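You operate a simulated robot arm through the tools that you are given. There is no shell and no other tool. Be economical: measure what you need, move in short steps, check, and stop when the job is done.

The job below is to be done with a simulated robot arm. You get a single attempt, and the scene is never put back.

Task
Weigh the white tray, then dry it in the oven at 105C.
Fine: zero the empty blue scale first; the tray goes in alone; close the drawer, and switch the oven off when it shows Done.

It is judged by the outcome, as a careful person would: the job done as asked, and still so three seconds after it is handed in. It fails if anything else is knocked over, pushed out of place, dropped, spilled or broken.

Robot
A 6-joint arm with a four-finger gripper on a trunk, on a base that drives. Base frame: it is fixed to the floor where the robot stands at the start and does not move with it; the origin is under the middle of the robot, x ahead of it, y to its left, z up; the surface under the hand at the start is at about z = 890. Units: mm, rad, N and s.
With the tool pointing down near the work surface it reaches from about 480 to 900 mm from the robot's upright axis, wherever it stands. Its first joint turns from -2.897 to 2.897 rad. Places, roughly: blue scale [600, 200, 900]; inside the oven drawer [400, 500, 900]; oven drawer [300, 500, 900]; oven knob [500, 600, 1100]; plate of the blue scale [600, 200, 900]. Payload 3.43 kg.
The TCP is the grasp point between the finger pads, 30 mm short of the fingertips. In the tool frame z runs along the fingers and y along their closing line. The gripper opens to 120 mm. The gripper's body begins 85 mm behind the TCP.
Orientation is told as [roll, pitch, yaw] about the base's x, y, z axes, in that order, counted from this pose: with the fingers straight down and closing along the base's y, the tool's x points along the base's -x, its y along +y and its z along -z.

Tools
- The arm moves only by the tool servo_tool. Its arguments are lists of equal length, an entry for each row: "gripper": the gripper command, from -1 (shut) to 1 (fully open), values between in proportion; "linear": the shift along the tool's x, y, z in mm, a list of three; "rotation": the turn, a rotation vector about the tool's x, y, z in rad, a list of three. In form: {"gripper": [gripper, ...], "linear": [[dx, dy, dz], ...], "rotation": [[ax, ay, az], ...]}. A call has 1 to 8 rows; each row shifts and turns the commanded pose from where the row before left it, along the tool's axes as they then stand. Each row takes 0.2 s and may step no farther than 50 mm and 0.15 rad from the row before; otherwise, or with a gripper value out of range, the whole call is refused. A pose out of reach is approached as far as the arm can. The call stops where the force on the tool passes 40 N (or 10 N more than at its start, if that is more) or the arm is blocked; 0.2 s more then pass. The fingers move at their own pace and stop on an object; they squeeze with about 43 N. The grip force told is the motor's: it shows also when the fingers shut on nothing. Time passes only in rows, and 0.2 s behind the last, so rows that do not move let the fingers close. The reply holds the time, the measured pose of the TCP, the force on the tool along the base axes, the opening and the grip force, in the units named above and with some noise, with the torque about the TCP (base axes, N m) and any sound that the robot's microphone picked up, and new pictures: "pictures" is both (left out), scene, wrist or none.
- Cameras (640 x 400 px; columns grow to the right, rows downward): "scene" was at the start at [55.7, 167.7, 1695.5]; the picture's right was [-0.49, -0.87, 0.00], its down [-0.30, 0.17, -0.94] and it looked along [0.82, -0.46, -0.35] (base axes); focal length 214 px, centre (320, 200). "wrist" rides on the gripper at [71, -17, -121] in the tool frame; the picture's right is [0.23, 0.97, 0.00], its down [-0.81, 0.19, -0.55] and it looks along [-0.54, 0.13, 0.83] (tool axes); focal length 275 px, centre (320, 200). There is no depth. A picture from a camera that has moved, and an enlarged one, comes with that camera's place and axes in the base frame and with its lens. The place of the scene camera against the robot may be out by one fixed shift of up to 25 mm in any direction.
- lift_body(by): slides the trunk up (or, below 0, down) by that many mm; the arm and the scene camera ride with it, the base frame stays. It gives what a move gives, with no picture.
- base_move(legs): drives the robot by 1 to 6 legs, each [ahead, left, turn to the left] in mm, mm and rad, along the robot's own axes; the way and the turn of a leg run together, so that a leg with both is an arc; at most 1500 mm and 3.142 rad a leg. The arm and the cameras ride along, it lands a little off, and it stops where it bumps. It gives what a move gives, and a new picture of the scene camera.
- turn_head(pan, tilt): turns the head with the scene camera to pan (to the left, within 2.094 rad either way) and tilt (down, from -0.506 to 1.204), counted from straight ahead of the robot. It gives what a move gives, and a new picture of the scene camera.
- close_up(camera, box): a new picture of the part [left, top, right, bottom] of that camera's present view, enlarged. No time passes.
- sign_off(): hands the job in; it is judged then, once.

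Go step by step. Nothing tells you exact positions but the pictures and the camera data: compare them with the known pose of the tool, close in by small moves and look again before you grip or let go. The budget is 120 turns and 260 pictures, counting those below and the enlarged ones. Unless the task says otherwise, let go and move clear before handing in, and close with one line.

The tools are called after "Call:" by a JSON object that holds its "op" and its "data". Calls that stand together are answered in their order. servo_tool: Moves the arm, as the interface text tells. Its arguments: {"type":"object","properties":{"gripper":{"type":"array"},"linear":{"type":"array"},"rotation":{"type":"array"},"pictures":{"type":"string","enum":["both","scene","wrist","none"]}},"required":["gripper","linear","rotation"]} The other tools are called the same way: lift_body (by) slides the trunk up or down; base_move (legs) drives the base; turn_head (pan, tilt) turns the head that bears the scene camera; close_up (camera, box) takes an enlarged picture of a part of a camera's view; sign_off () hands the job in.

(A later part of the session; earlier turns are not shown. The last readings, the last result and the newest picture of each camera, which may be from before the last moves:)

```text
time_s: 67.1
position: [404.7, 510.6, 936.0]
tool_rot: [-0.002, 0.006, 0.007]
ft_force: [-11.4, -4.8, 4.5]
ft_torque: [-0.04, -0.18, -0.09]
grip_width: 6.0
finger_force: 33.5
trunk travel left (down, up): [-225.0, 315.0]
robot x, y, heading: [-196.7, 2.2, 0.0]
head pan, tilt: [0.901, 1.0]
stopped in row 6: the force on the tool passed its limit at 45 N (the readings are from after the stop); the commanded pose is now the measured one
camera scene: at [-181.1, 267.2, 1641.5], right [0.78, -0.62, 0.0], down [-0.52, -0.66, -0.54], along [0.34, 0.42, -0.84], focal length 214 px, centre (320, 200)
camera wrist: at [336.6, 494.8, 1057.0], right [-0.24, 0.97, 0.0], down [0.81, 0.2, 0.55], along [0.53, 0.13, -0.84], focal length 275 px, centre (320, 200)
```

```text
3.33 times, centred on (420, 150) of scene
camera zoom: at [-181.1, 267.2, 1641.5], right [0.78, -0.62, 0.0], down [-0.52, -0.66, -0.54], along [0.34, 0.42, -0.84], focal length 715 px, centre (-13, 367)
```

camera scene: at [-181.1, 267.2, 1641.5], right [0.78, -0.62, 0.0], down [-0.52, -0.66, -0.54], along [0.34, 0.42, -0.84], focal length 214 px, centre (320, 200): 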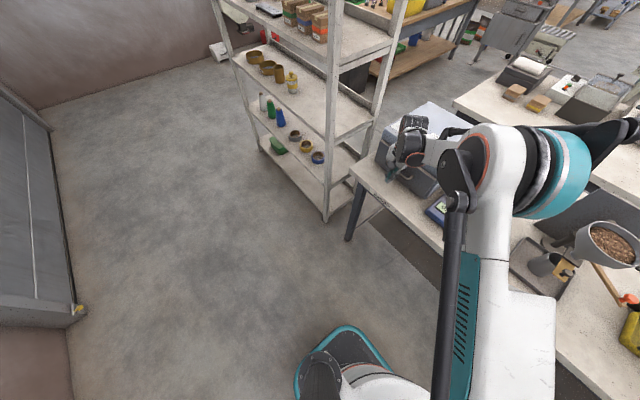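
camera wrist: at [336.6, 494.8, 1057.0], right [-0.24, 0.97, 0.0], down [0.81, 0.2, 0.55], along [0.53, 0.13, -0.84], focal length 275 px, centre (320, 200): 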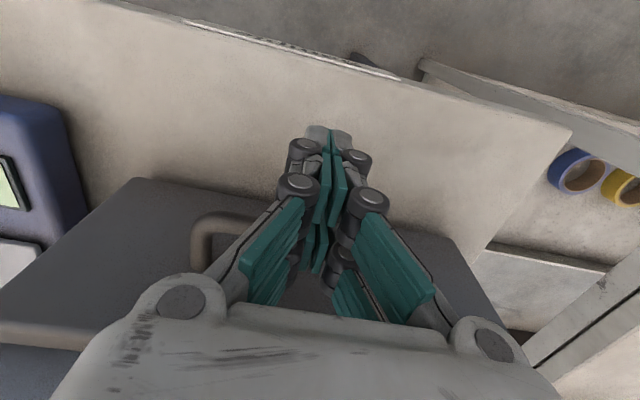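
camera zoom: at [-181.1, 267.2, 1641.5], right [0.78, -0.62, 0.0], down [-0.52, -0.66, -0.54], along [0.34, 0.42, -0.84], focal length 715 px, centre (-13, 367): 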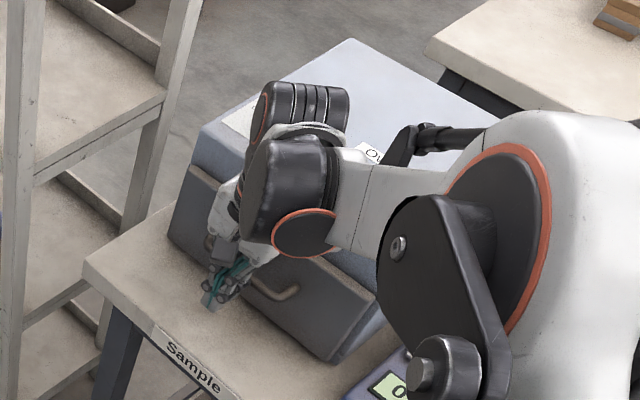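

One row was too long; I'll retry it split up.

Call:
{"op": "servo_tool", "data": {"gripper": [-1, -1, -1, -1, -1, -1, -1], "linear": [[20, 0, 0], [40, 0, 0], [40, 0, -20], [20, 0, -35], [0, 0, -40], [0, 0, -40], [0, 0, -40]], "rotation": [[0, 0, 0], [0, 0, 0], [0, 0, 0], [0, 0, 0], [0, 0, 0], [0, 0, 0], [0, 0, 0]]}}

Call:
{"op": "close_up", "data": {"camera": "scene", "box": [340, 90, 500, 210]}}

Call:
{"op": "close_up", "data": {"camera": "wrist", "box": [160, 120, 480, 320]}}

```text
time_s: 68.7
position: [288.7, 513.0, 1108.8]
tool_rot: [-0.003, 0.004, 0.005]
ft_force: [0.0, 0.0, 0.5]
ft_torque: [0.0, 0.0, 0.0]
grip_width: 0.0
finger_force: 33.3
trunk travel left (down, up): [-225.0, 315.0]
robot x, y, heading: [-196.6, -1.3, 0.0]
head pan, tilt: [0.901, 1.0]
camera scene: at [-179.7, 267.9, 1641.2], right [0.78, -0.62, 0.0], down [-0.52, -0.66, -0.54], along [0.34, 0.42, -0.84], focal length 214 px, centre (320, 200)
camera wrist: at [218.5, 495.8, 1230.5], right [-0.23, 0.97, 0.0], down [0.81, 0.2, 0.55], along [0.53, 0.13, -0.84], focal length 275 px, centre (320, 200)
```

scene: 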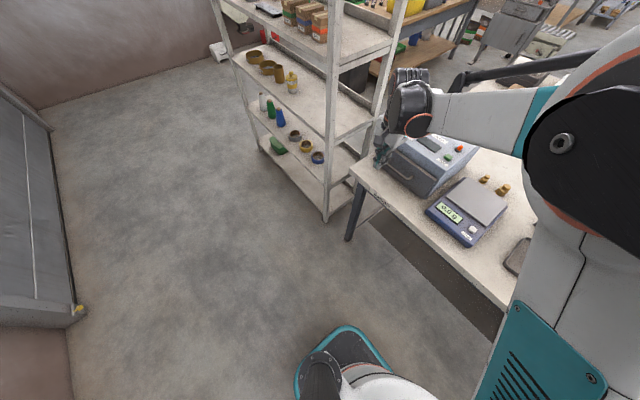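
wrist: 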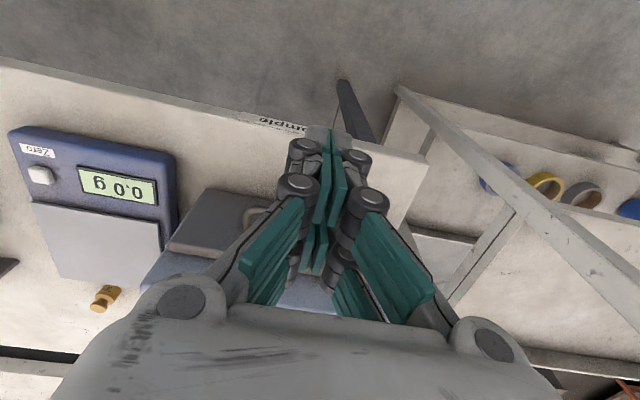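

```text
3.33 times, centred on (420, 150) of scene
camera zoom: at [-179.7, 267.9, 1641.2], right [0.78, -0.62, 0.0], down [-0.52, -0.66, -0.54], along [0.34, 0.42, -0.84], focal length 715 px, centre (-13, 367)
```

zoom: 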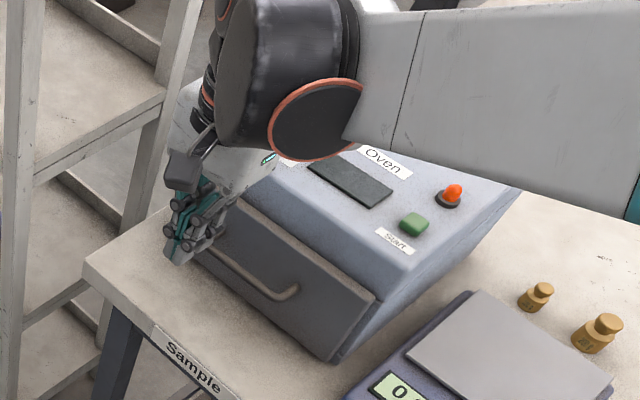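

```text
2.00 times, centred on (320, 220) of wrist
camera zoom: at [218.5, 495.8, 1230.5], right [-0.23, 0.97, 0.0], down [0.81, 0.2, 0.55], along [0.53, 0.13, -0.84], focal length 551 px, centre (320, 160)
```

zoom: 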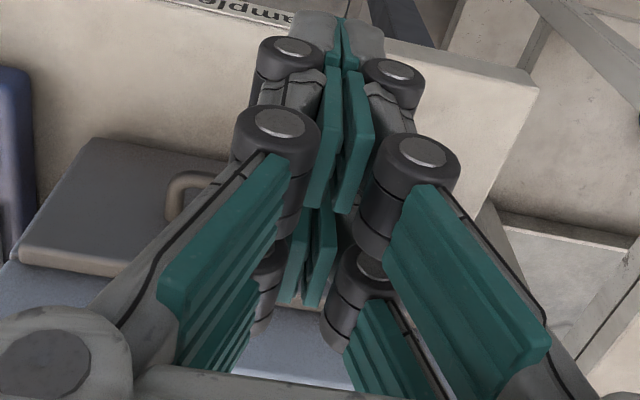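

The drawer is flush and closed. Next I'll raise the trunk and drive forward so the panel is in reach and view.

Call:
{"op": "lift_body", "data": {"by": 120}}

Call:
{"op": "base_move", "data": {"legs": [[150, 0, 0]]}}

Call:
{"op": "servo_tool", "data": {"gripper": [-1, -1], "linear": [[20, 30, 0], [0, 0, 0]], "rotation": [[0, 0, 0], [0, 0, 0]]}}

Call:
{"op": "close_up", "data": {"camera": "wrist", "box": [120, 60, 520, 300]}}

Call:
{"op": "close_up", "data": {"camera": "scene", "box": [300, 100, 500, 240]}}

```text
time_s: 70.2
position: [289.3, 513.7, 1228.0]
tool_rot: [-0.001, 0.006, 0.004]
ft_force: [-0.5, 0.6, -0.4]
ft_torque: [0.02, 0.0, 0.02]
grip_width: 0.1
finger_force: 33.2
trunk travel left (down, up): [-345.0, 195.0]
robot x, y, heading: [-194.5, 0.2, -0.005]
head pan, tilt: [0.901, 1.0]
```

```text
time_s: 71.5
position: [440.7, 511.2, 1227.9]
tool_rot: [-0.002, 0.007, 0.004]
ft_force: [0.6, -0.4, -0.3]
ft_torque: [-0.02, 0.03, -0.02]
grip_width: 0.1
finger_force: 33.5
trunk travel left (down, up): [-345.0, 195.0]
robot x, y, heading: [-45.3, -0.1, -0.006]
head pan, tilt: [0.901, 1.0]
camera scene: at [-26.3, 268.1, 1761.1], right [0.78, -0.62, 0.0], down [-0.52, -0.66, -0.54], along [0.34, 0.42, -0.84], focal length 214 px, centre (320, 200)
```

scene: 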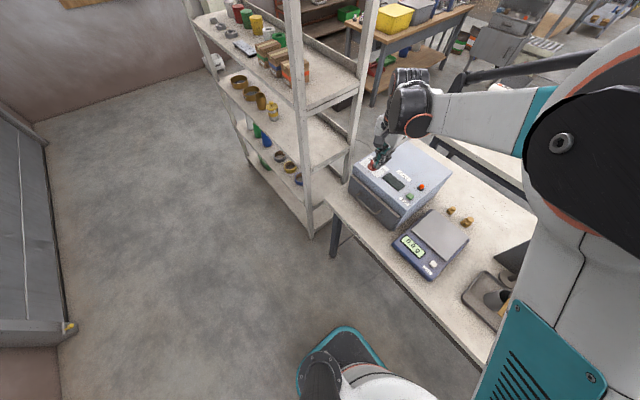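

```text
time_s: 72.1
position: [420.4, 541.5, 1228.0]
tool_rot: [-0.003, 0.006, 0.001]
ft_force: [-0.6, 0.4, 0.3]
ft_torque: [-0.01, 0.03, -0.03]
grip_width: 0.0
finger_force: 33.4
trunk travel left (down, up): [-345.0, 195.0]
robot x, y, heading: [-45.0, -4.1, -0.001]
head pan, tilt: [0.901, 1.0]
camera scene: at [-28.2, 267.4, 1761.3], right [0.78, -0.62, 0.0], down [-0.52, -0.66, -0.54], along [0.34, 0.42, -0.84], focal length 214 px, centre (320, 200)
camera wrist: at [350.5, 523.7, 1349.5], right [-0.23, 0.97, 0.0], down [0.81, 0.19, 0.55], along [0.53, 0.13, -0.84], focal length 275 px, centre (320, 200)
```

scene: 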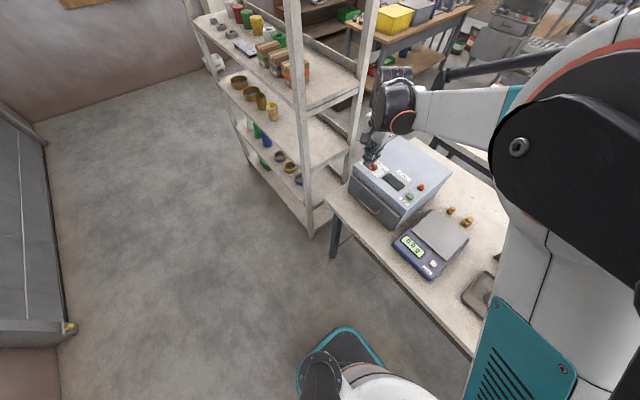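
wrist: 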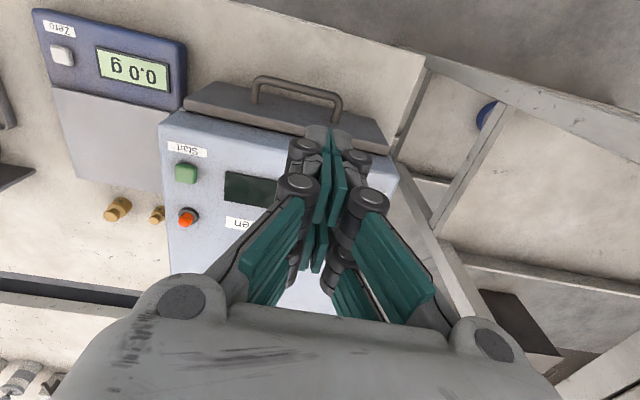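

```text
1.60 times, centred on (320, 180) of wrist
camera zoom: at [350.5, 523.7, 1349.5], right [-0.23, 0.97, 0.0], down [0.81, 0.19, 0.55], along [0.53, 0.13, -0.84], focal length 440 px, centre (320, 232)
```

zoom: 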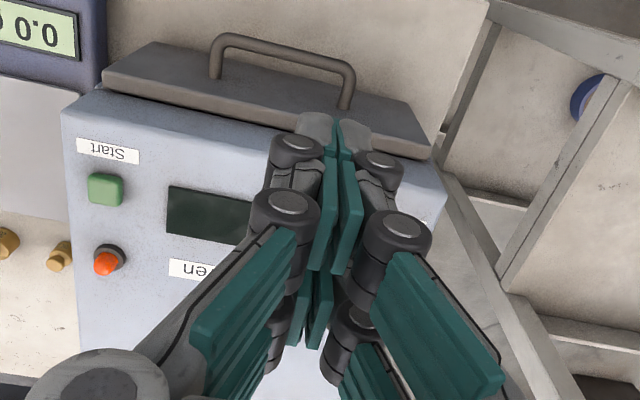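

```text
2.86 times, centred on (400, 170) of scene
camera zoom: at [-28.2, 267.4, 1761.3], right [0.78, -0.62, 0.0], down [-0.52, -0.66, -0.54], along [0.34, 0.42, -0.84], focal length 613 px, centre (91, 286)
```

zoom: 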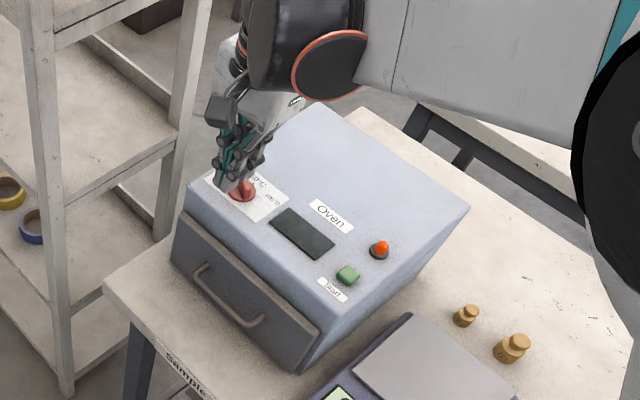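

Everything's closed up; the fingers hide the knob. I'll open the gripper to see the dial.

Call:
{"op": "servo_tool", "data": {"gripper": [1, 1, 1, 1], "linear": [[0, 15, 0], [0, 15, 0], [0, 0, 0], [0, 0, 0]], "rotation": [[0, 0, 0], [0, 0, 0], [0, 0, 0], [0, 0, 0]], "pictures": "wrist"}}

Call:
{"op": "close_up", "data": {"camera": "wrist", "box": [200, 100, 440, 250]}}

```text
time_s: 73.1
position: [420.9, 571.7, 1228.1]
tool_rot: [0.0, 0.006, 0.003]
ft_force: [-0.3, 0.1, -0.2]
ft_torque: [-0.01, 0.0, 0.0]
grip_width: 119.9
finger_force: 0.1
trunk travel left (down, up): [-345.0, 195.0]
robot x, y, heading: [-44.2, 0.5, -0.0]
head pan, tilt: [0.901, 1.0]
camera wrist: at [350.5, 555.0, 1350.0], right [-0.23, 0.97, 0.0], down [0.81, 0.2, 0.55], along [0.53, 0.13, -0.84], focal length 275 px, centre (320, 200)
```

wrist: 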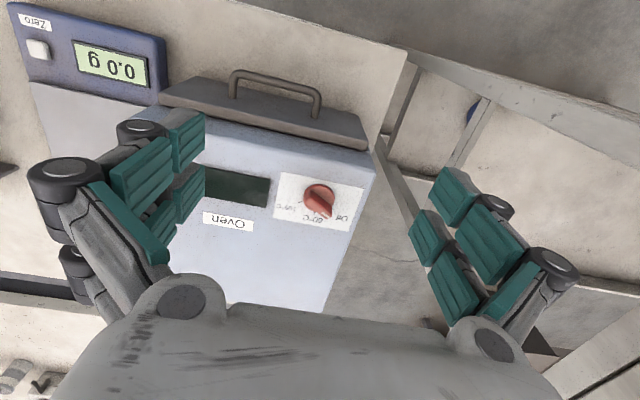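

```text
2.67 times, centred on (320, 175) of wrist
camera zoom: at [350.5, 555.0, 1350.0], right [-0.23, 0.97, 0.0], down [0.81, 0.2, 0.55], along [0.53, 0.13, -0.84], focal length 734 px, centre (320, 267)
```

zoom: 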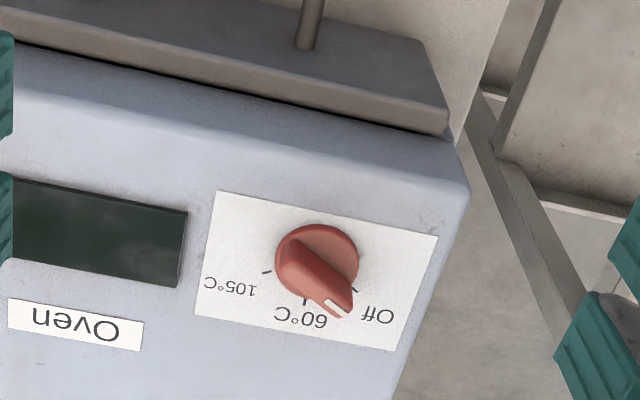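

The pointer is at Off, with 60 °C straight away from me and 105 °C on the other side: the turn is about 115° clockwise from above around a centre near (536, 600). I'll move over the knob and yaw the hand about 52° to straddle its ridge.

Call:
{"op": "servo_tool", "data": {"gripper": [0, 0, 0, 0, 0, 0, 0, 0], "linear": [[-35, 8, 0], [-35, 8, 0], [-35, 8, 0], [-10, 4, 0], [0, 0, 0], [0, 0, 0], [0, 0, 0], [0, 0, 0]], "rotation": [[0, 0, 0], [0, 0, -0.13], [0, 0, -0.13], [0, 0, -0.13], [0, 0, -0.13], [0, 0, -0.13], [0, 0, -0.13], [0, 0, -0.13]]}}

Call:
{"op": "close_up", "data": {"camera": "wrist", "box": [200, 40, 440, 190]}}

```text
time_s: 74.9
position: [531.9, 607.3, 1228.8]
tool_rot: [0.004, 0.006, 0.915]
ft_force: [0.3, -0.7, 0.0]
ft_torque: [-0.01, 0.02, 0.0]
grip_width: 59.9
finger_force: 0.0
trunk travel left (down, up): [-345.0, 195.0]
robot x, y, heading: [-44.7, 3.0, -0.003]
head pan, tilt: [0.901, 1.0]
camera scene: at [-28.1, 268.2, 1761.1], right [0.78, -0.62, 0.0], down [-0.52, -0.66, -0.54], along [0.34, 0.42, -0.84], focal length 214 px, centre (320, 200)
camera wrist: at [503.8, 540.8, 1349.4], right [-0.91, 0.41, 0.0], down [0.35, 0.76, 0.55], along [0.22, 0.5, -0.84], focal length 275 px, centre (320, 200)
```

scene: 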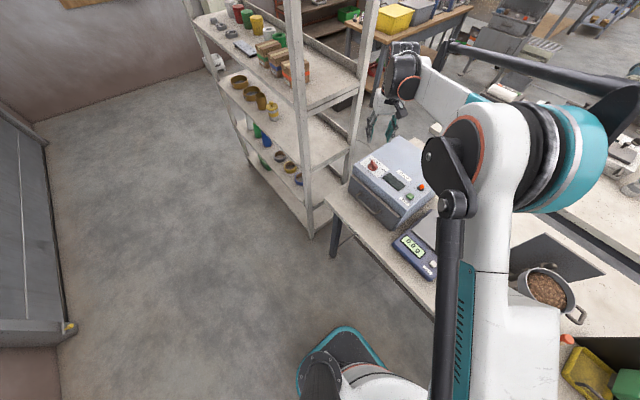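
wrist: 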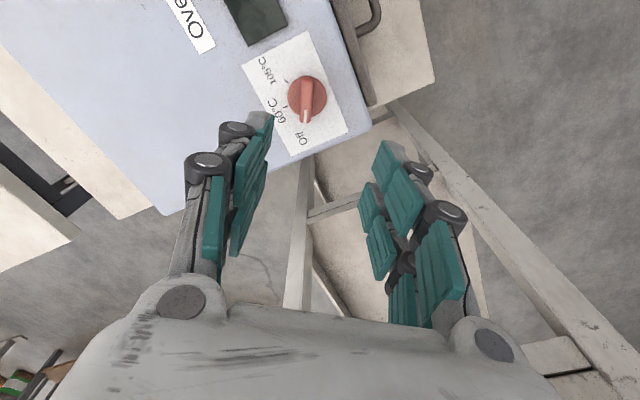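

```text
2.67 times, centred on (320, 115) of wrist
camera zoom: at [503.8, 540.8, 1349.4], right [-0.91, 0.41, 0.0], down [0.35, 0.76, 0.55], along [0.22, 0.5, -0.84], focal length 734 px, centre (320, 427)
```

zoom: 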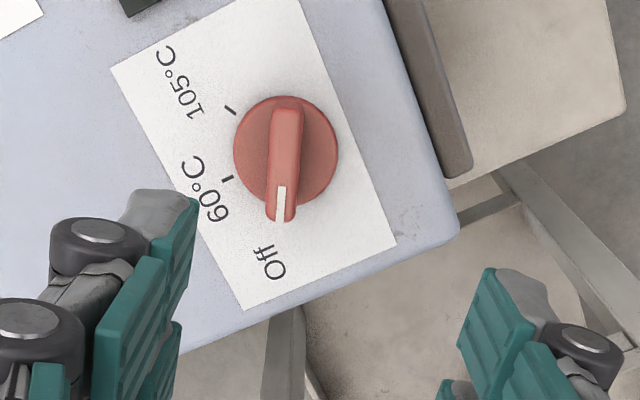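

Very clear: the ridge points at Off, and the knob centre triangulates to about (543, 600, 1035). I'll centre and descend above it.

Call:
{"op": "servo_tool", "data": {"gripper": [0, 0, 0, 0], "linear": [[-1, -13, 20], [0, 0, 35], [0, 0, 35], [0, 0, 20]], "rotation": [[0, 0, 0], [0, 0, 0], [0, 0, 0], [0, 0, 0]], "pictures": "wrist"}}

Call:
{"op": "close_up", "data": {"camera": "wrist", "box": [200, 40, 440, 190]}}

Call:
{"op": "close_up", "data": {"camera": "scene", "box": [320, 100, 460, 240]}}

```text
time_s: 75.9
position: [541.7, 600.4, 1116.0]
tool_rot: [0.004, 0.005, 0.914]
ft_force: [0.4, -0.4, 0.0]
ft_torque: [0.0, 0.0, -0.02]
grip_width: 59.9
finger_force: 0.0
trunk travel left (down, up): [-345.0, 195.0]
robot x, y, heading: [-46.8, -0.9, -0.003]
head pan, tilt: [0.901, 1.0]
camera wrist: at [514.4, 534.0, 1238.1], right [-0.91, 0.41, 0.0], down [0.35, 0.76, 0.55], along [0.22, 0.5, -0.84], focal length 275 px, centre (320, 200)
```

wrist: 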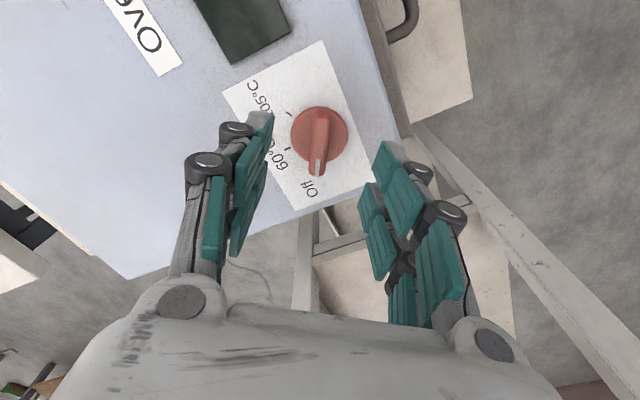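

```text
2.67 times, centred on (320, 115) of wrist
camera zoom: at [514.4, 534.0, 1238.1], right [-0.91, 0.41, 0.0], down [0.35, 0.76, 0.55], along [0.22, 0.5, -0.84], focal length 734 px, centre (320, 427)
```

zoom: 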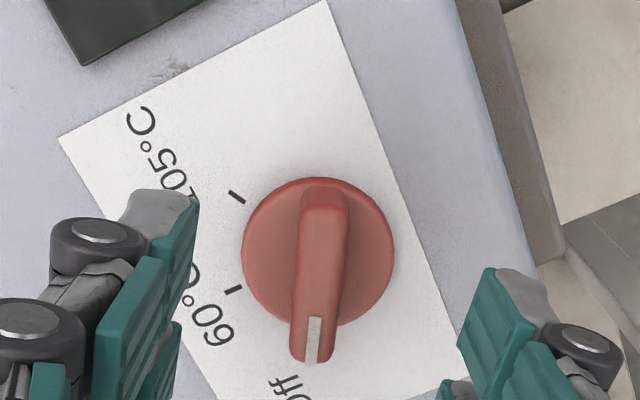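

```text
2.86 times, centred on (390, 170) of scene
camera zoom: at [-27.9, 268.3, 1761.1], right [0.78, -0.62, 0.0], down [-0.52, -0.66, -0.54], along [0.34, 0.42, -0.84], focal length 613 px, centre (120, 286)
```

zoom: 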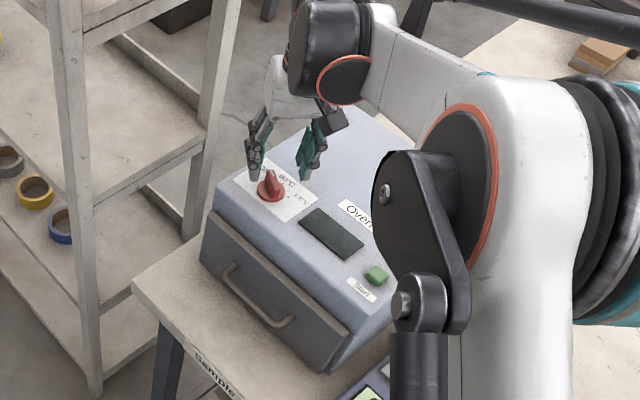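

Knob disc centre is about (542, 597), top near z 1046. I'll align the yaw with the ridge and go down to bracket it.

Call:
{"op": "servo_tool", "data": {"gripper": [0, -0.2, -0.3], "linear": [[2.4, -1.8, 8], [0, 0, 12], [0, 0, 8]], "rotation": [[0, 0, -0.145], [0, 0, 0], [0, 0, 0]], "pictures": "wrist"}}

Call:
{"op": "close_up", "data": {"camera": "wrist", "box": [200, 60, 440, 210]}}

Call:
{"op": "close_up", "data": {"camera": "scene", "box": [340, 120, 420, 180]}}

```text
time_s: 76.7
position: [541.1, 597.7, 1089.3]
tool_rot: [0.002, 0.003, 1.058]
ft_force: [-0.1, -0.1, -0.7]
ft_torque: [0.0, 0.02, 0.02]
grip_width: 41.9
finger_force: 0.1
trunk travel left (down, up): [-345.0, 195.0]
robot x, y, heading: [-48.1, -1.7, -0.001]
head pan, tilt: [0.901, 1.0]
camera wrist: at [524.2, 527.5, 1210.7], right [-0.96, 0.28, 0.0], down [0.23, 0.8, 0.55], along [0.15, 0.53, -0.84], focal length 275 px, centre (320, 200)
```

wrist: 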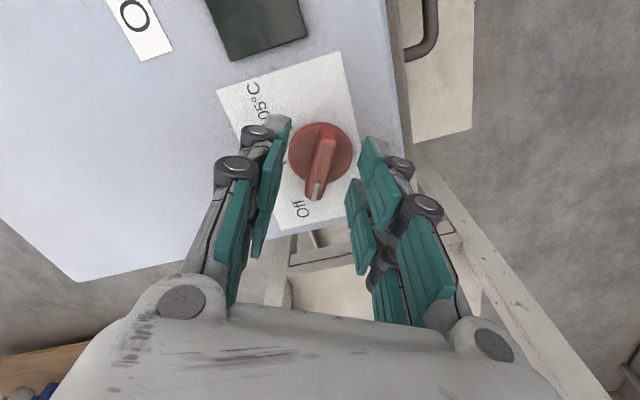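

```text
2.67 times, centred on (320, 135) of wrist
camera zoom: at [524.2, 527.5, 1210.7], right [-0.96, 0.28, 0.0], down [0.23, 0.8, 0.55], along [0.15, 0.53, -0.84], focal length 734 px, centre (320, 373)
```

zoom: 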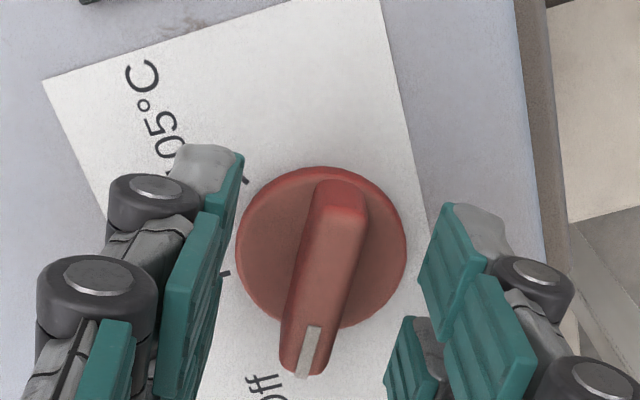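

```text
6.67 times, centred on (380, 150) of scene
camera zoom: at [-28.1, 268.2, 1761.1], right [0.78, -0.62, 0.0], down [-0.52, -0.66, -0.54], along [0.34, 0.42, -0.84], focal length 1430 px, centre (-80, 533)
```

zoom: 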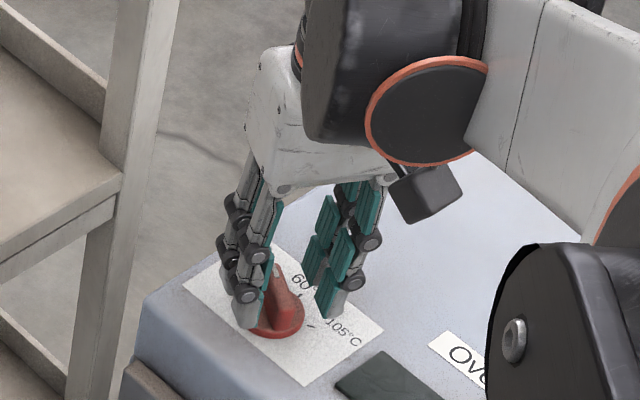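

Aligned. I'll lower in small steps until the tips are beside the ridge just above the disc.

Call:
{"op": "servo_tool", "data": {"gripper": [-0.3, -0.3, -0.3, -0.3], "linear": [[0, 0, 3], [0, 0, 3], [0, 0, 2], [0, 0, 2]], "rotation": [[0, 0, 0], [0, 0, 0], [0, 0, 0], [0, 0, 0]], "pictures": "none"}}

Call:
{"op": "close_up", "data": {"camera": "scene", "box": [340, 120, 420, 180]}}

Call:
{"op": "close_up", "data": {"camera": "wrist", "box": [200, 60, 440, 210]}}

```text
time_s: 77.7
position: [542.7, 597.8, 1079.8]
tool_rot: [0.003, 0.003, 1.058]
ft_force: [0.1, -0.1, 0.6]
ft_torque: [0.0, 0.0, -0.02]
grip_width: 41.8
finger_force: 0.0
trunk travel left (down, up): [-345.0, 195.0]
robot x, y, heading: [-46.8, -3.3, 0.003]
head pan, tilt: [0.901, 1.0]
```

```text
6.67 times, centred on (380, 150) of scene
camera zoom: at [-28.1, 268.2, 1761.1], right [0.78, -0.62, 0.0], down [-0.52, -0.66, -0.54], along [0.34, 0.42, -0.84], focal length 1430 px, centre (-80, 533)
```

zoom: 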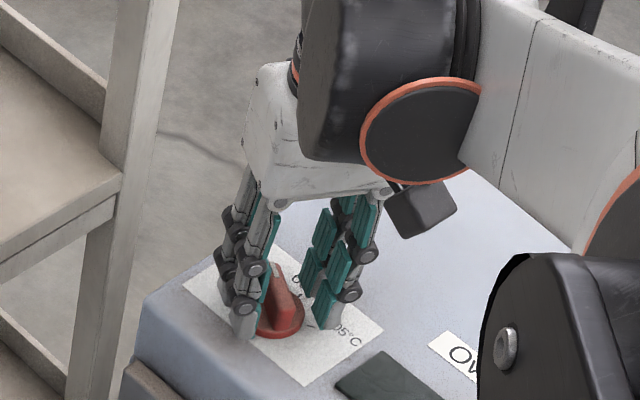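

```text
2.67 times, centred on (320, 135) of wrist
camera zoom: at [524.0, 526.8, 1200.7], right [-0.96, 0.28, 0.0], down [0.23, 0.8, 0.55], along [0.15, 0.53, -0.84], focal length 734 px, centre (320, 373)
```

zoom: 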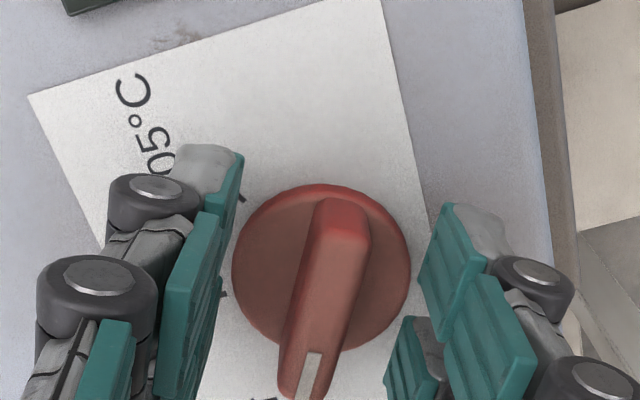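

The fingers bracket the knob. I'll close on it and read the width.

Call:
{"op": "servo_tool", "data": {"gripper": [-0.6, -1, -1, -1], "linear": [[0, 0, 0], [0, 0, 0], [0, 0, 0], [0, 0, 0]], "rotation": [[0, 0, 0], [0, 0, 0], [0, 0, 0], [0, 0, 0]], "pictures": "wrist"}}

```text
time_s: 78.7
position: [541.6, 597.5, 1079.1]
tool_rot: [0.003, 0.005, 1.058]
ft_force: [-6.7, -1.1, -5.3]
ft_torque: [0.03, 0.15, -0.13]
grip_width: 12.1
finger_force: 44.5
trunk travel left (down, up): [-345.0, 195.0]
robot x, y, heading: [-45.5, -3.0, 0.001]
head pan, tilt: [0.901, 1.0]
camera wrist: at [523.3, 527.2, 1200.7], right [-0.96, 0.28, 0.01], down [0.23, 0.8, 0.55], along [0.15, 0.53, -0.84], focal length 275 px, centre (320, 200)
```

wrist: 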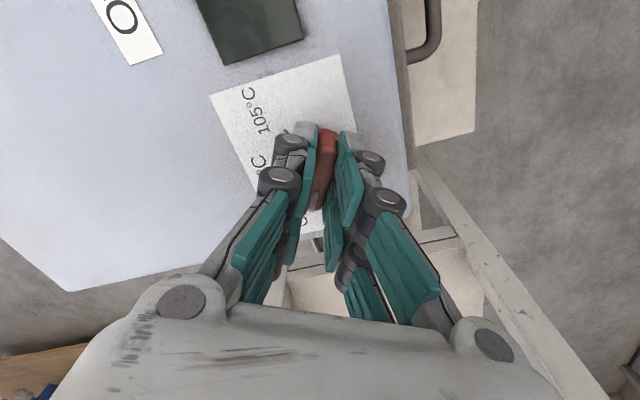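

The ridge is gripped at 12 mm. I'll turn clockwise in stages and check the force.

Call:
{"op": "servo_tool", "data": {"gripper": [-1, -1, -1, -1, -1], "linear": [[0, 0, 0], [0, 0, 0], [0, 0, 0], [0, 0, 0], [0, 0, 0]], "rotation": [[0, 0, 0.1], [0, 0, 0.1], [0, 0, 0.1], [0, 0, 0.1], [0, 0, 0.1]], "pictures": "wrist"}}

```text
time_s: 79.9
position: [540.2, 598.8, 1080.1]
tool_rot: [0.001, 0.004, 0.557]
ft_force: [-14.7, 0.6, -11.9]
ft_torque: [0.49, -0.33, 0.02]
grip_width: 12.0
finger_force: 44.7
trunk travel left (down, up): [-345.0, 195.0]
robot x, y, heading: [-44.3, -3.7, -0.003]
head pan, tilt: [0.901, 1.0]
camera wrist: at [491.0, 546.5, 1200.9], right [-0.71, 0.7, 0.0], down [0.59, 0.59, 0.55], along [0.38, 0.39, -0.84], focal length 275 px, centre (320, 200)
```

wrist: 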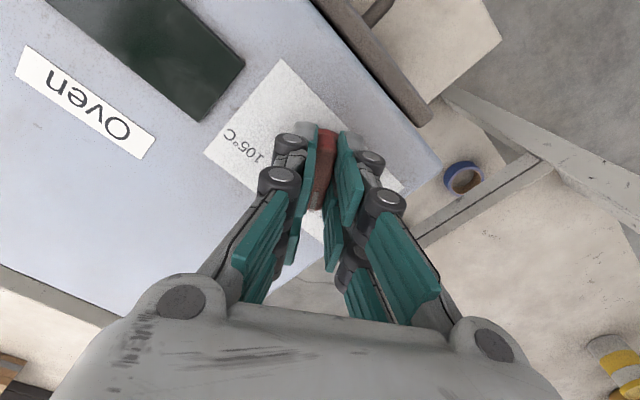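

The knob turns along. A side force says the axis lies slightly toward −x, so I'll shift about 3 mm that way while turning on.

Call:
{"op": "servo_tool", "data": {"gripper": [-1, -1, -1, -1, -1, -1], "linear": [[1.2, 0.8, 0.5], [1.2, 0.8, 0.5], [0, 0, 0], [0, 0, 0], [0, 0, 0], [0, 0, 0]], "rotation": [[0, 0, 0], [0, 0, 0.1], [0, 0, 0.1], [0, 0, 0.1], [0, 0, 0.1], [0, 0, 0.1]], "pictures": "wrist"}}

```text
time_s: 81.1
position: [539.4, 598.3, 1079.3]
tool_rot: [0.003, 0.002, 0.207]
ft_force: [3.5, 5.1, 3.0]
ft_torque: [0.03, 0.88, -0.03]
grip_width: 11.8
finger_force: 45.3
trunk travel left (down, up): [-345.0, 195.0]
robot x, y, heading: [-47.2, 1.8, 0.0]
head pan, tilt: [0.901, 1.0]
stopped in row 5: the force on the tool passed its limit at 42 N (the readings are from after the stop); the commanded pose is now the measured one
camera wrist: at [475.6, 567.6, 1200.6], right [-0.43, 0.91, 0.0], down [0.76, 0.35, 0.55], along [0.5, 0.24, -0.83], focal length 275 px, centre (320, 200)
```

wrist: 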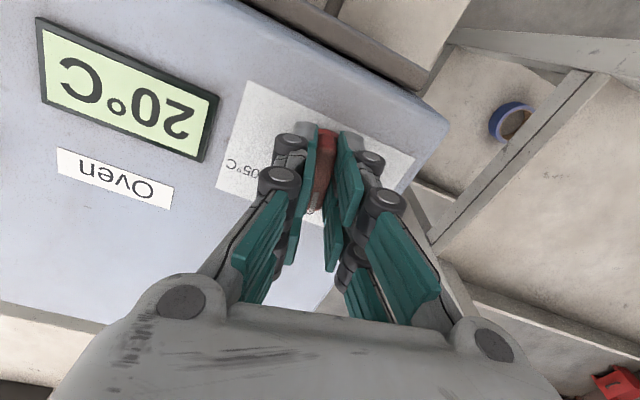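

The oven woke up and shows 20 °C. Off-axis force built up, so I'll open, look at the centring, and regrip.

Call:
{"op": "servo_tool", "data": {"gripper": [-0.5, -0.3, -0.3], "linear": [[0, 0, 0], [0, 0, 0], [0, 0, 0]], "rotation": [[0, 0, 0], [0, 0, 0], [0, 0, 0]], "pictures": "none"}}

Call:
{"op": "close_up", "data": {"camera": "wrist", "box": [200, 60, 440, 210]}}

```text
time_s: 81.9
position: [540.1, 598.2, 1079.4]
tool_rot: [0.002, 0.005, 0.206]
ft_force: [-0.1, 0.3, -0.1]
ft_torque: [0.02, -0.01, -0.02]
grip_width: 42.0
finger_force: 0.0
trunk travel left (down, up): [-345.0, 195.0]
robot x, y, heading: [-46.6, 2.7, -0.004]
head pan, tilt: [0.901, 1.0]
```

```text
2.67 times, centred on (320, 135) of wrist
camera zoom: at [475.3, 566.9, 1200.9], right [-0.42, 0.91, 0.0], down [0.76, 0.35, 0.55], along [0.5, 0.24, -0.83], focal length 734 px, centre (320, 373)
```

zoom: 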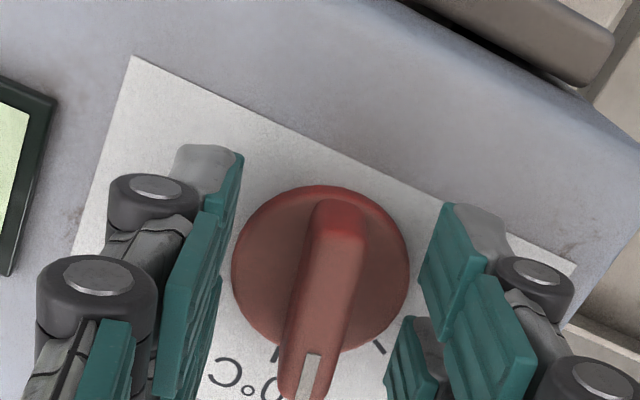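

Call:
{"op": "servo_tool", "data": {"gripper": [-0.7, -1, -1, -1], "linear": [[0, 0, 0], [0, 0, 0], [0, 0, 0], [0, 0, 0]], "rotation": [[0, 0, 0], [0, 0, 0], [0, 0, 0], [0, 0, 0]], "pictures": "none"}}

Call:
{"op": "servo_tool", "data": {"gripper": [-1, -1, -1], "linear": [[0, 0, 0], [0, 0, 0], [0, 0, 0]], "rotation": [[0, 0, 0.08], [0, 0, 0.08], [0, 0, 0.08]], "pictures": "wrist"}}

```text
time_s: 82.9
position: [540.1, 598.8, 1079.6]
tool_rot: [0.002, 0.002, 0.207]
ft_force: [0.9, 6.1, 0.1]
ft_torque: [0.23, -0.24, -0.01]
grip_width: 12.0
finger_force: 45.4
trunk travel left (down, up): [-345.0, 195.0]
robot x, y, heading: [-47.3, 0.8, -0.0]
head pan, tilt: [0.901, 1.0]
```

```text
time_s: 83.7
position: [540.4, 599.4, 1079.2]
tool_rot: [0.001, 0.003, -0.035]
ft_force: [4.4, 15.2, 7.1]
ft_torque: [0.45, -0.15, 0.03]
grip_width: 12.1
finger_force: 44.6
trunk travel left (down, up): [-345.0, 195.0]
robot x, y, heading: [-50.0, 2.5, -0.001]
head pan, tilt: [0.901, 1.0]
camera wrist: at [469.5, 585.0, 1200.8], right [-0.2, 0.98, 0.0], down [0.82, 0.16, 0.55], along [0.54, 0.11, -0.83], focal length 275 px, centre (320, 200)
```

wrist: 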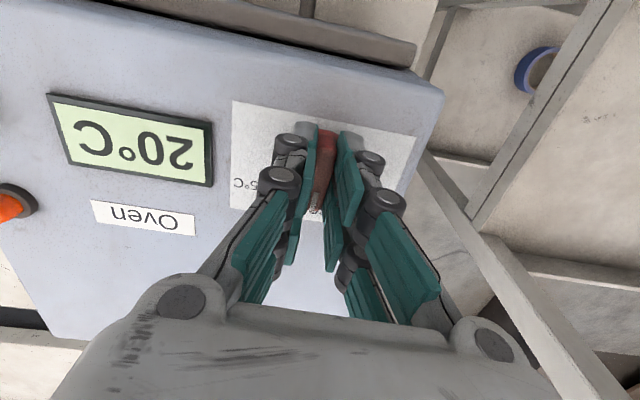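

The hand is pushed toward +y, so I'll shift 1.5 mm that way and turn on.

Call:
{"op": "servo_tool", "data": {"gripper": [-1, -1, -1, -1], "linear": [[0, 1.5, 0], [0, 0, 0], [0, 0, 0], [0, 0, 0]], "rotation": [[0, 0, 0.08], [0, 0, 0.08], [0, 0, 0.08], [0, 0, 0.08]], "pictures": "wrist"}}

```text
time_s: 84.7
position: [541.0, 601.3, 1079.9]
tool_rot: [0.0, 0.003, -0.356]
ft_force: [1.0, 10.8, 3.2]
ft_torque: [0.2, -0.3, 0.0]
grip_width: 11.9
finger_force: 45.4
trunk travel left (down, up): [-345.0, 195.0]
robot x, y, heading: [-45.2, -1.0, -0.005]
head pan, tilt: [0.901, 1.0]
camera wrist: at [468.9, 609.4, 1200.8], right [0.12, 0.99, 0.0], down [0.83, -0.1, 0.55], along [0.55, -0.07, -0.83], focal length 275 px, centre (320, 200)
```

wrist: 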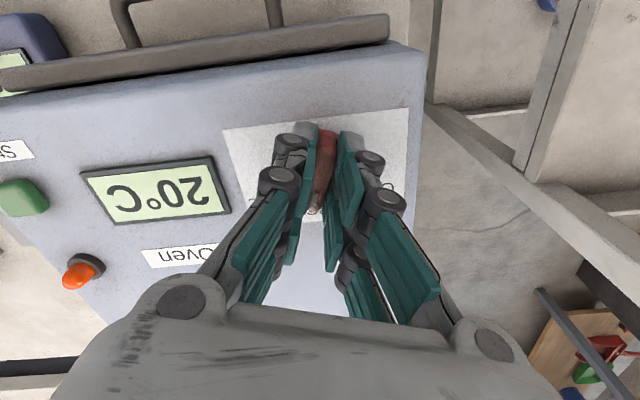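

Call:
{"op": "servo_tool", "data": {"gripper": [-1, -1, -1, -1, -1, -1], "linear": [[0.5, 1, 0], [0, 0, 0], [0, 0, 0], [0, 0, 0], [0, 0, 0], [0, 0, 0]], "rotation": [[0, 0, 0.08], [0, 0, 0.08], [0, 0, 0.08], [0, 0, 0.08], [0, 0, 0.08], [0, 0, 0.08]], "pictures": "both"}}

```text
time_s: 86.1
position: [539.7, 600.8, 1079.6]
tool_rot: [-0.002, 0.002, -0.835]
ft_force: [5.2, 9.4, 7.4]
ft_torque: [0.7, 0.19, 0.05]
grip_width: 11.8
finger_force: 44.7
trunk travel left (down, up): [-345.0, 195.0]
robot x, y, heading: [-48.3, 0.8, -0.002]
head pan, tilt: [0.901, 1.0]
camera scene: at [-27.6, 268.8, 1761.1], right [0.78, -0.62, 0.0], down [-0.52, -0.66, -0.54], along [0.34, 0.42, -0.84], focal length 214 px, centre (320, 200)
camera wrist: at [481.9, 642.9, 1200.8], right [0.57, 0.82, 0.0], down [0.69, -0.47, 0.55], along [0.45, -0.31, -0.83], focal length 275 px, centre (320, 200)
```

scene: 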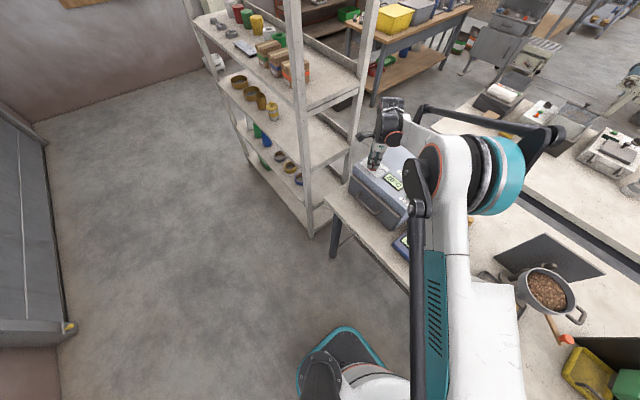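
wrist: 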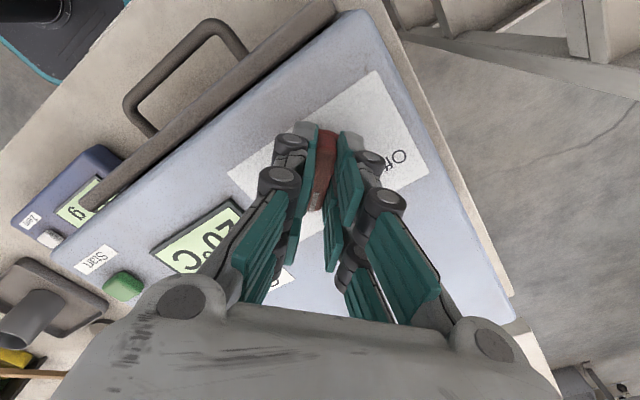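

Call:
{"op": "servo_tool", "data": {"gripper": [-1, -1, -1, -1, -0.5, -0.3], "linear": [[0, 0, 0], [0, 0, 0], [0, 0, 0], [0, 0, 0], [0, 0, 0], [0, 0, 0]], "rotation": [[0, 0, 0.075], [0, 0, 0.075], [0, 0, 0.065], [0, 0, 0], [0, 0, 0], [0, 0, 0]], "pictures": "wrist"}}

Call:
{"op": "close_up", "data": {"camera": "wrist", "box": [200, 60, 440, 210]}}

```text
time_s: 87.5
position: [540.0, 599.0, 1079.3]
tool_rot: [-0.004, 0.002, -1.049]
ft_force: [0.4, 0.1, -1.0]
ft_torque: [0.02, -0.01, -0.01]
grip_width: 41.8
finger_force: 0.0
trunk travel left (down, up): [-345.0, 195.0]
robot x, y, heading: [-49.8, -2.9, -0.001]
head pan, tilt: [0.901, 1.0]
camera wrist: at [491.7, 653.0, 1200.5], right [0.73, 0.69, 0.0], down [0.57, -0.61, 0.55], along [0.38, -0.4, -0.83], focal length 275 px, centre (320, 200)
```

wrist: 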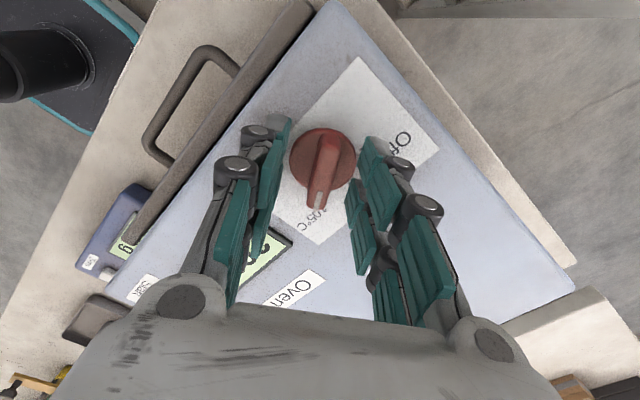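

```text
2.67 times, centred on (320, 135) of wrist
camera zoom: at [491.7, 653.0, 1200.5], right [0.73, 0.69, 0.0], down [0.57, -0.61, 0.55], along [0.38, -0.4, -0.83], focal length 734 px, centre (320, 373)
```

zoom: 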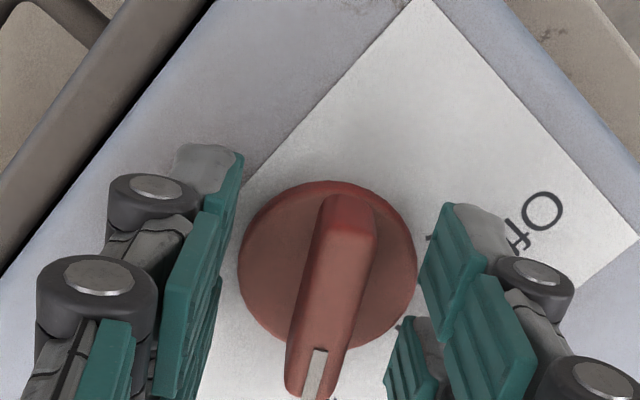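

I'll raise the hand to check the pointer against the 105 °C mark.

Call:
{"op": "servo_tool", "data": {"gripper": [-0.3, -0.3, -0.3, -0.3], "linear": [[0, 0, -20], [0, 0, -35], [0, 0, -40], [0, 0, -20]], "rotation": [[0, 0, 0], [0, 0, 0], [0, 0, 0], [0, 0, 0]], "pictures": "none"}}

Call:
{"op": "close_up", "data": {"camera": "wrist", "box": [200, 0, 440, 150]}}

Call:
{"op": "close_up", "data": {"camera": "scene", "box": [330, 130, 450, 230]}}

```text
time_s: 88.5
position: [538.8, 599.5, 1194.3]
tool_rot: [-0.002, 0.001, -1.048]
ft_force: [-0.2, -0.5, 0.0]
ft_torque: [0.01, -0.04, 0.0]
grip_width: 41.9
finger_force: 0.0
trunk travel left (down, up): [-345.0, 195.0]
robot x, y, heading: [-46.3, -5.3, -0.006]
head pan, tilt: [0.901, 1.0]
```

```text
2.67 times, centred on (320, 75) of wrist
camera zoom: at [491.5, 652.6, 1316.7], right [0.73, 0.69, 0.0], down [0.57, -0.61, 0.55], along [0.38, -0.4, -0.83], focal length 734 px, centre (320, 533)
```

zoom: 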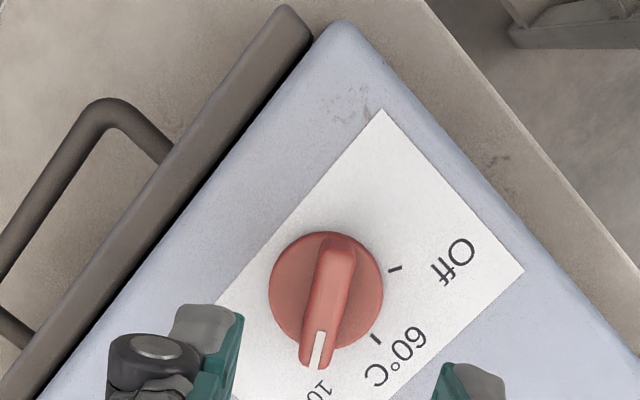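

```text
4.00 times, centred on (390, 180) of scene
camera zoom: at [-28.0, 268.3, 1761.1], right [0.78, -0.62, 0.0], down [-0.52, -0.66, -0.54], along [0.34, 0.42, -0.84], focal length 858 px, centre (40, 280)
```

zoom: 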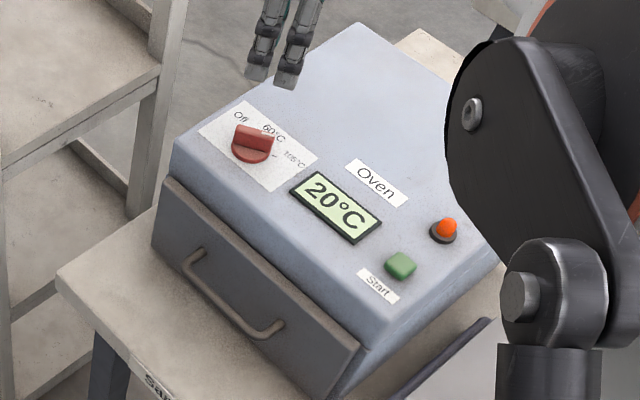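

The pointer is turned 120° from Off, which puts it on the 105 °C mark as far as I can see; I'll confirm from a better angle. I'm turning the hand back and moving toward the Start button.

Call:
{"op": "servo_tool", "data": {"gripper": [-0.3, -0.3, -0.3, -0.3, -0.3, -0.3, -0.3], "linear": [[0, 0, 0], [0, 0, 0], [0, 0, 0], [0, 0, 0], [0, 0, 0], [0, 0, 0], [0, 0, 0]], "rotation": [[0, 0, -0.149], [0, 0, -0.149], [0, 0, -0.149], [0, 0, -0.149], [0, 0, -0.149], [0, 0, -0.149], [0, 0, -0.149]], "pictures": "none"}}

Call:
{"op": "servo_tool", "data": {"gripper": [-1, -1, -1, -1, -1], "linear": [[10, -40, 0], [10, -40, 0], [10, -40, 0], [10, -40, 0], [10, -38, 0]], "rotation": [[0, 0, 0], [0, 0, 0], [0, 0, 0], [0, 0, 0], [0, 0, 0]]}}

Call:
{"op": "close_up", "data": {"camera": "wrist", "box": [400, 60, 640, 260]}}

```text
time_s: 90.1
position: [540.7, 599.8, 1196.4]
tool_rot: [0.001, 0.003, -0.002]
ft_force: [0.1, -0.2, -0.1]
ft_torque: [0.02, -0.03, -0.04]
grip_width: 42.0
finger_force: 0.1
trunk travel left (down, up): [-345.0, 195.0]
robot x, y, heading: [-42.1, 2.2, -0.005]
head pan, tilt: [0.901, 1.0]
```

```text
time_s: 91.3
position: [491.0, 403.1, 1194.2]
tool_rot: [0.0, 0.001, -0.004]
ft_force: [-0.5, 0.0, -0.1]
ft_torque: [0.02, 0.03, -0.01]
grip_width: 0.0
finger_force: 33.3
trunk travel left (down, up): [-345.0, 195.0]
robot x, y, heading: [-42.3, 0.4, -0.004]
head pan, tilt: [0.901, 1.0]
camera scene: at [-28.5, 267.1, 1761.4], right [0.78, -0.62, 0.0], down [-0.52, -0.66, -0.54], along [0.34, 0.42, -0.84], focal length 214 px, centre (320, 200)
camera wrist: at [419.1, 386.6, 1315.8], right [-0.23, 0.97, 0.0], down [0.81, 0.19, 0.55], along [0.54, 0.13, -0.83], focal length 275 px, centre (320, 200)
```

scene: 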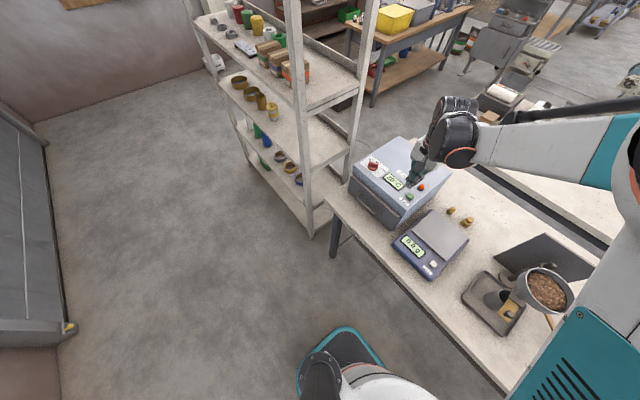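
wrist: 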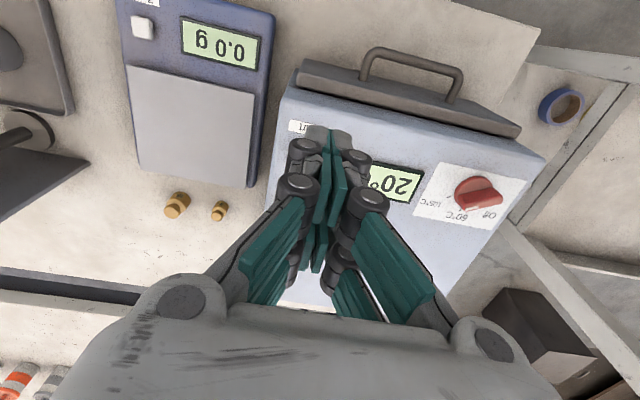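

```text
2.00 times, centred on (520, 160) of wrist
camera zoom: at [419.1, 386.6, 1315.8], right [-0.23, 0.97, 0.0], down [0.81, 0.19, 0.55], along [0.54, 0.13, -0.83], focal length 551 px, centre (-80, 280)
```

zoom: 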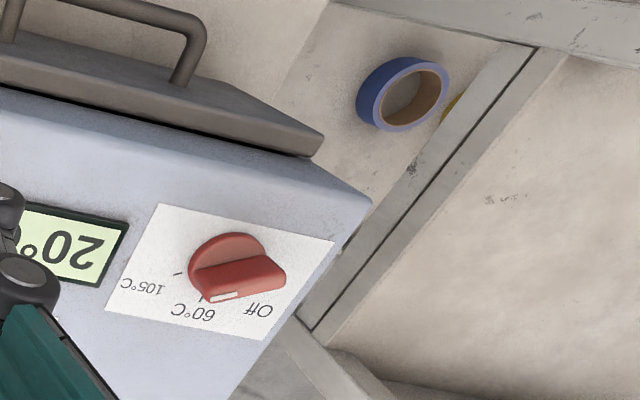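

I want to see the pointer more exactly, so I'll zoom in.

Call:
{"op": "close_up", "data": {"camera": "wrist", "box": [430, 150, 530, 240]}}

Call:
{"op": "close_up", "data": {"camera": "scene", "box": [350, 140, 420, 200]}}

```text
4.44 times, centred on (480, 195) of wrist
camera zoom: at [419.1, 386.6, 1315.8], right [-0.23, 0.97, 0.0], down [0.81, 0.19, 0.55], along [0.54, 0.13, -0.83], focal length 1224 px, centre (-391, 222)
```

zoom: 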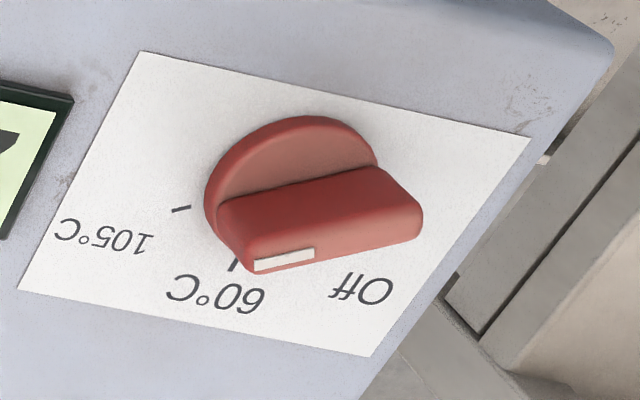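

```text
6.67 times, centred on (385, 170) of scene
camera zoom: at [-28.5, 267.1, 1761.4], right [0.78, -0.62, 0.0], down [-0.52, -0.66, -0.54], along [0.34, 0.42, -0.84], focal length 1430 px, centre (-113, 400)
```

zoom: 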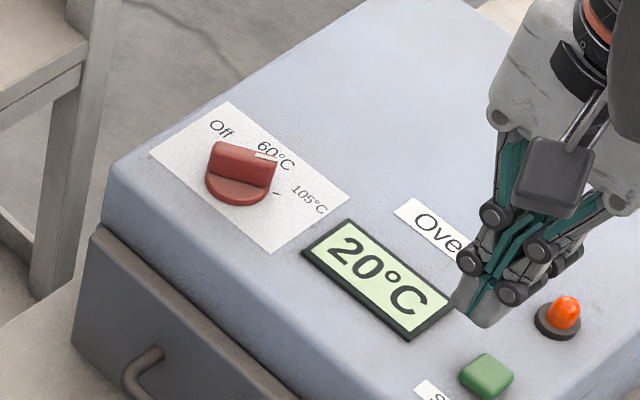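

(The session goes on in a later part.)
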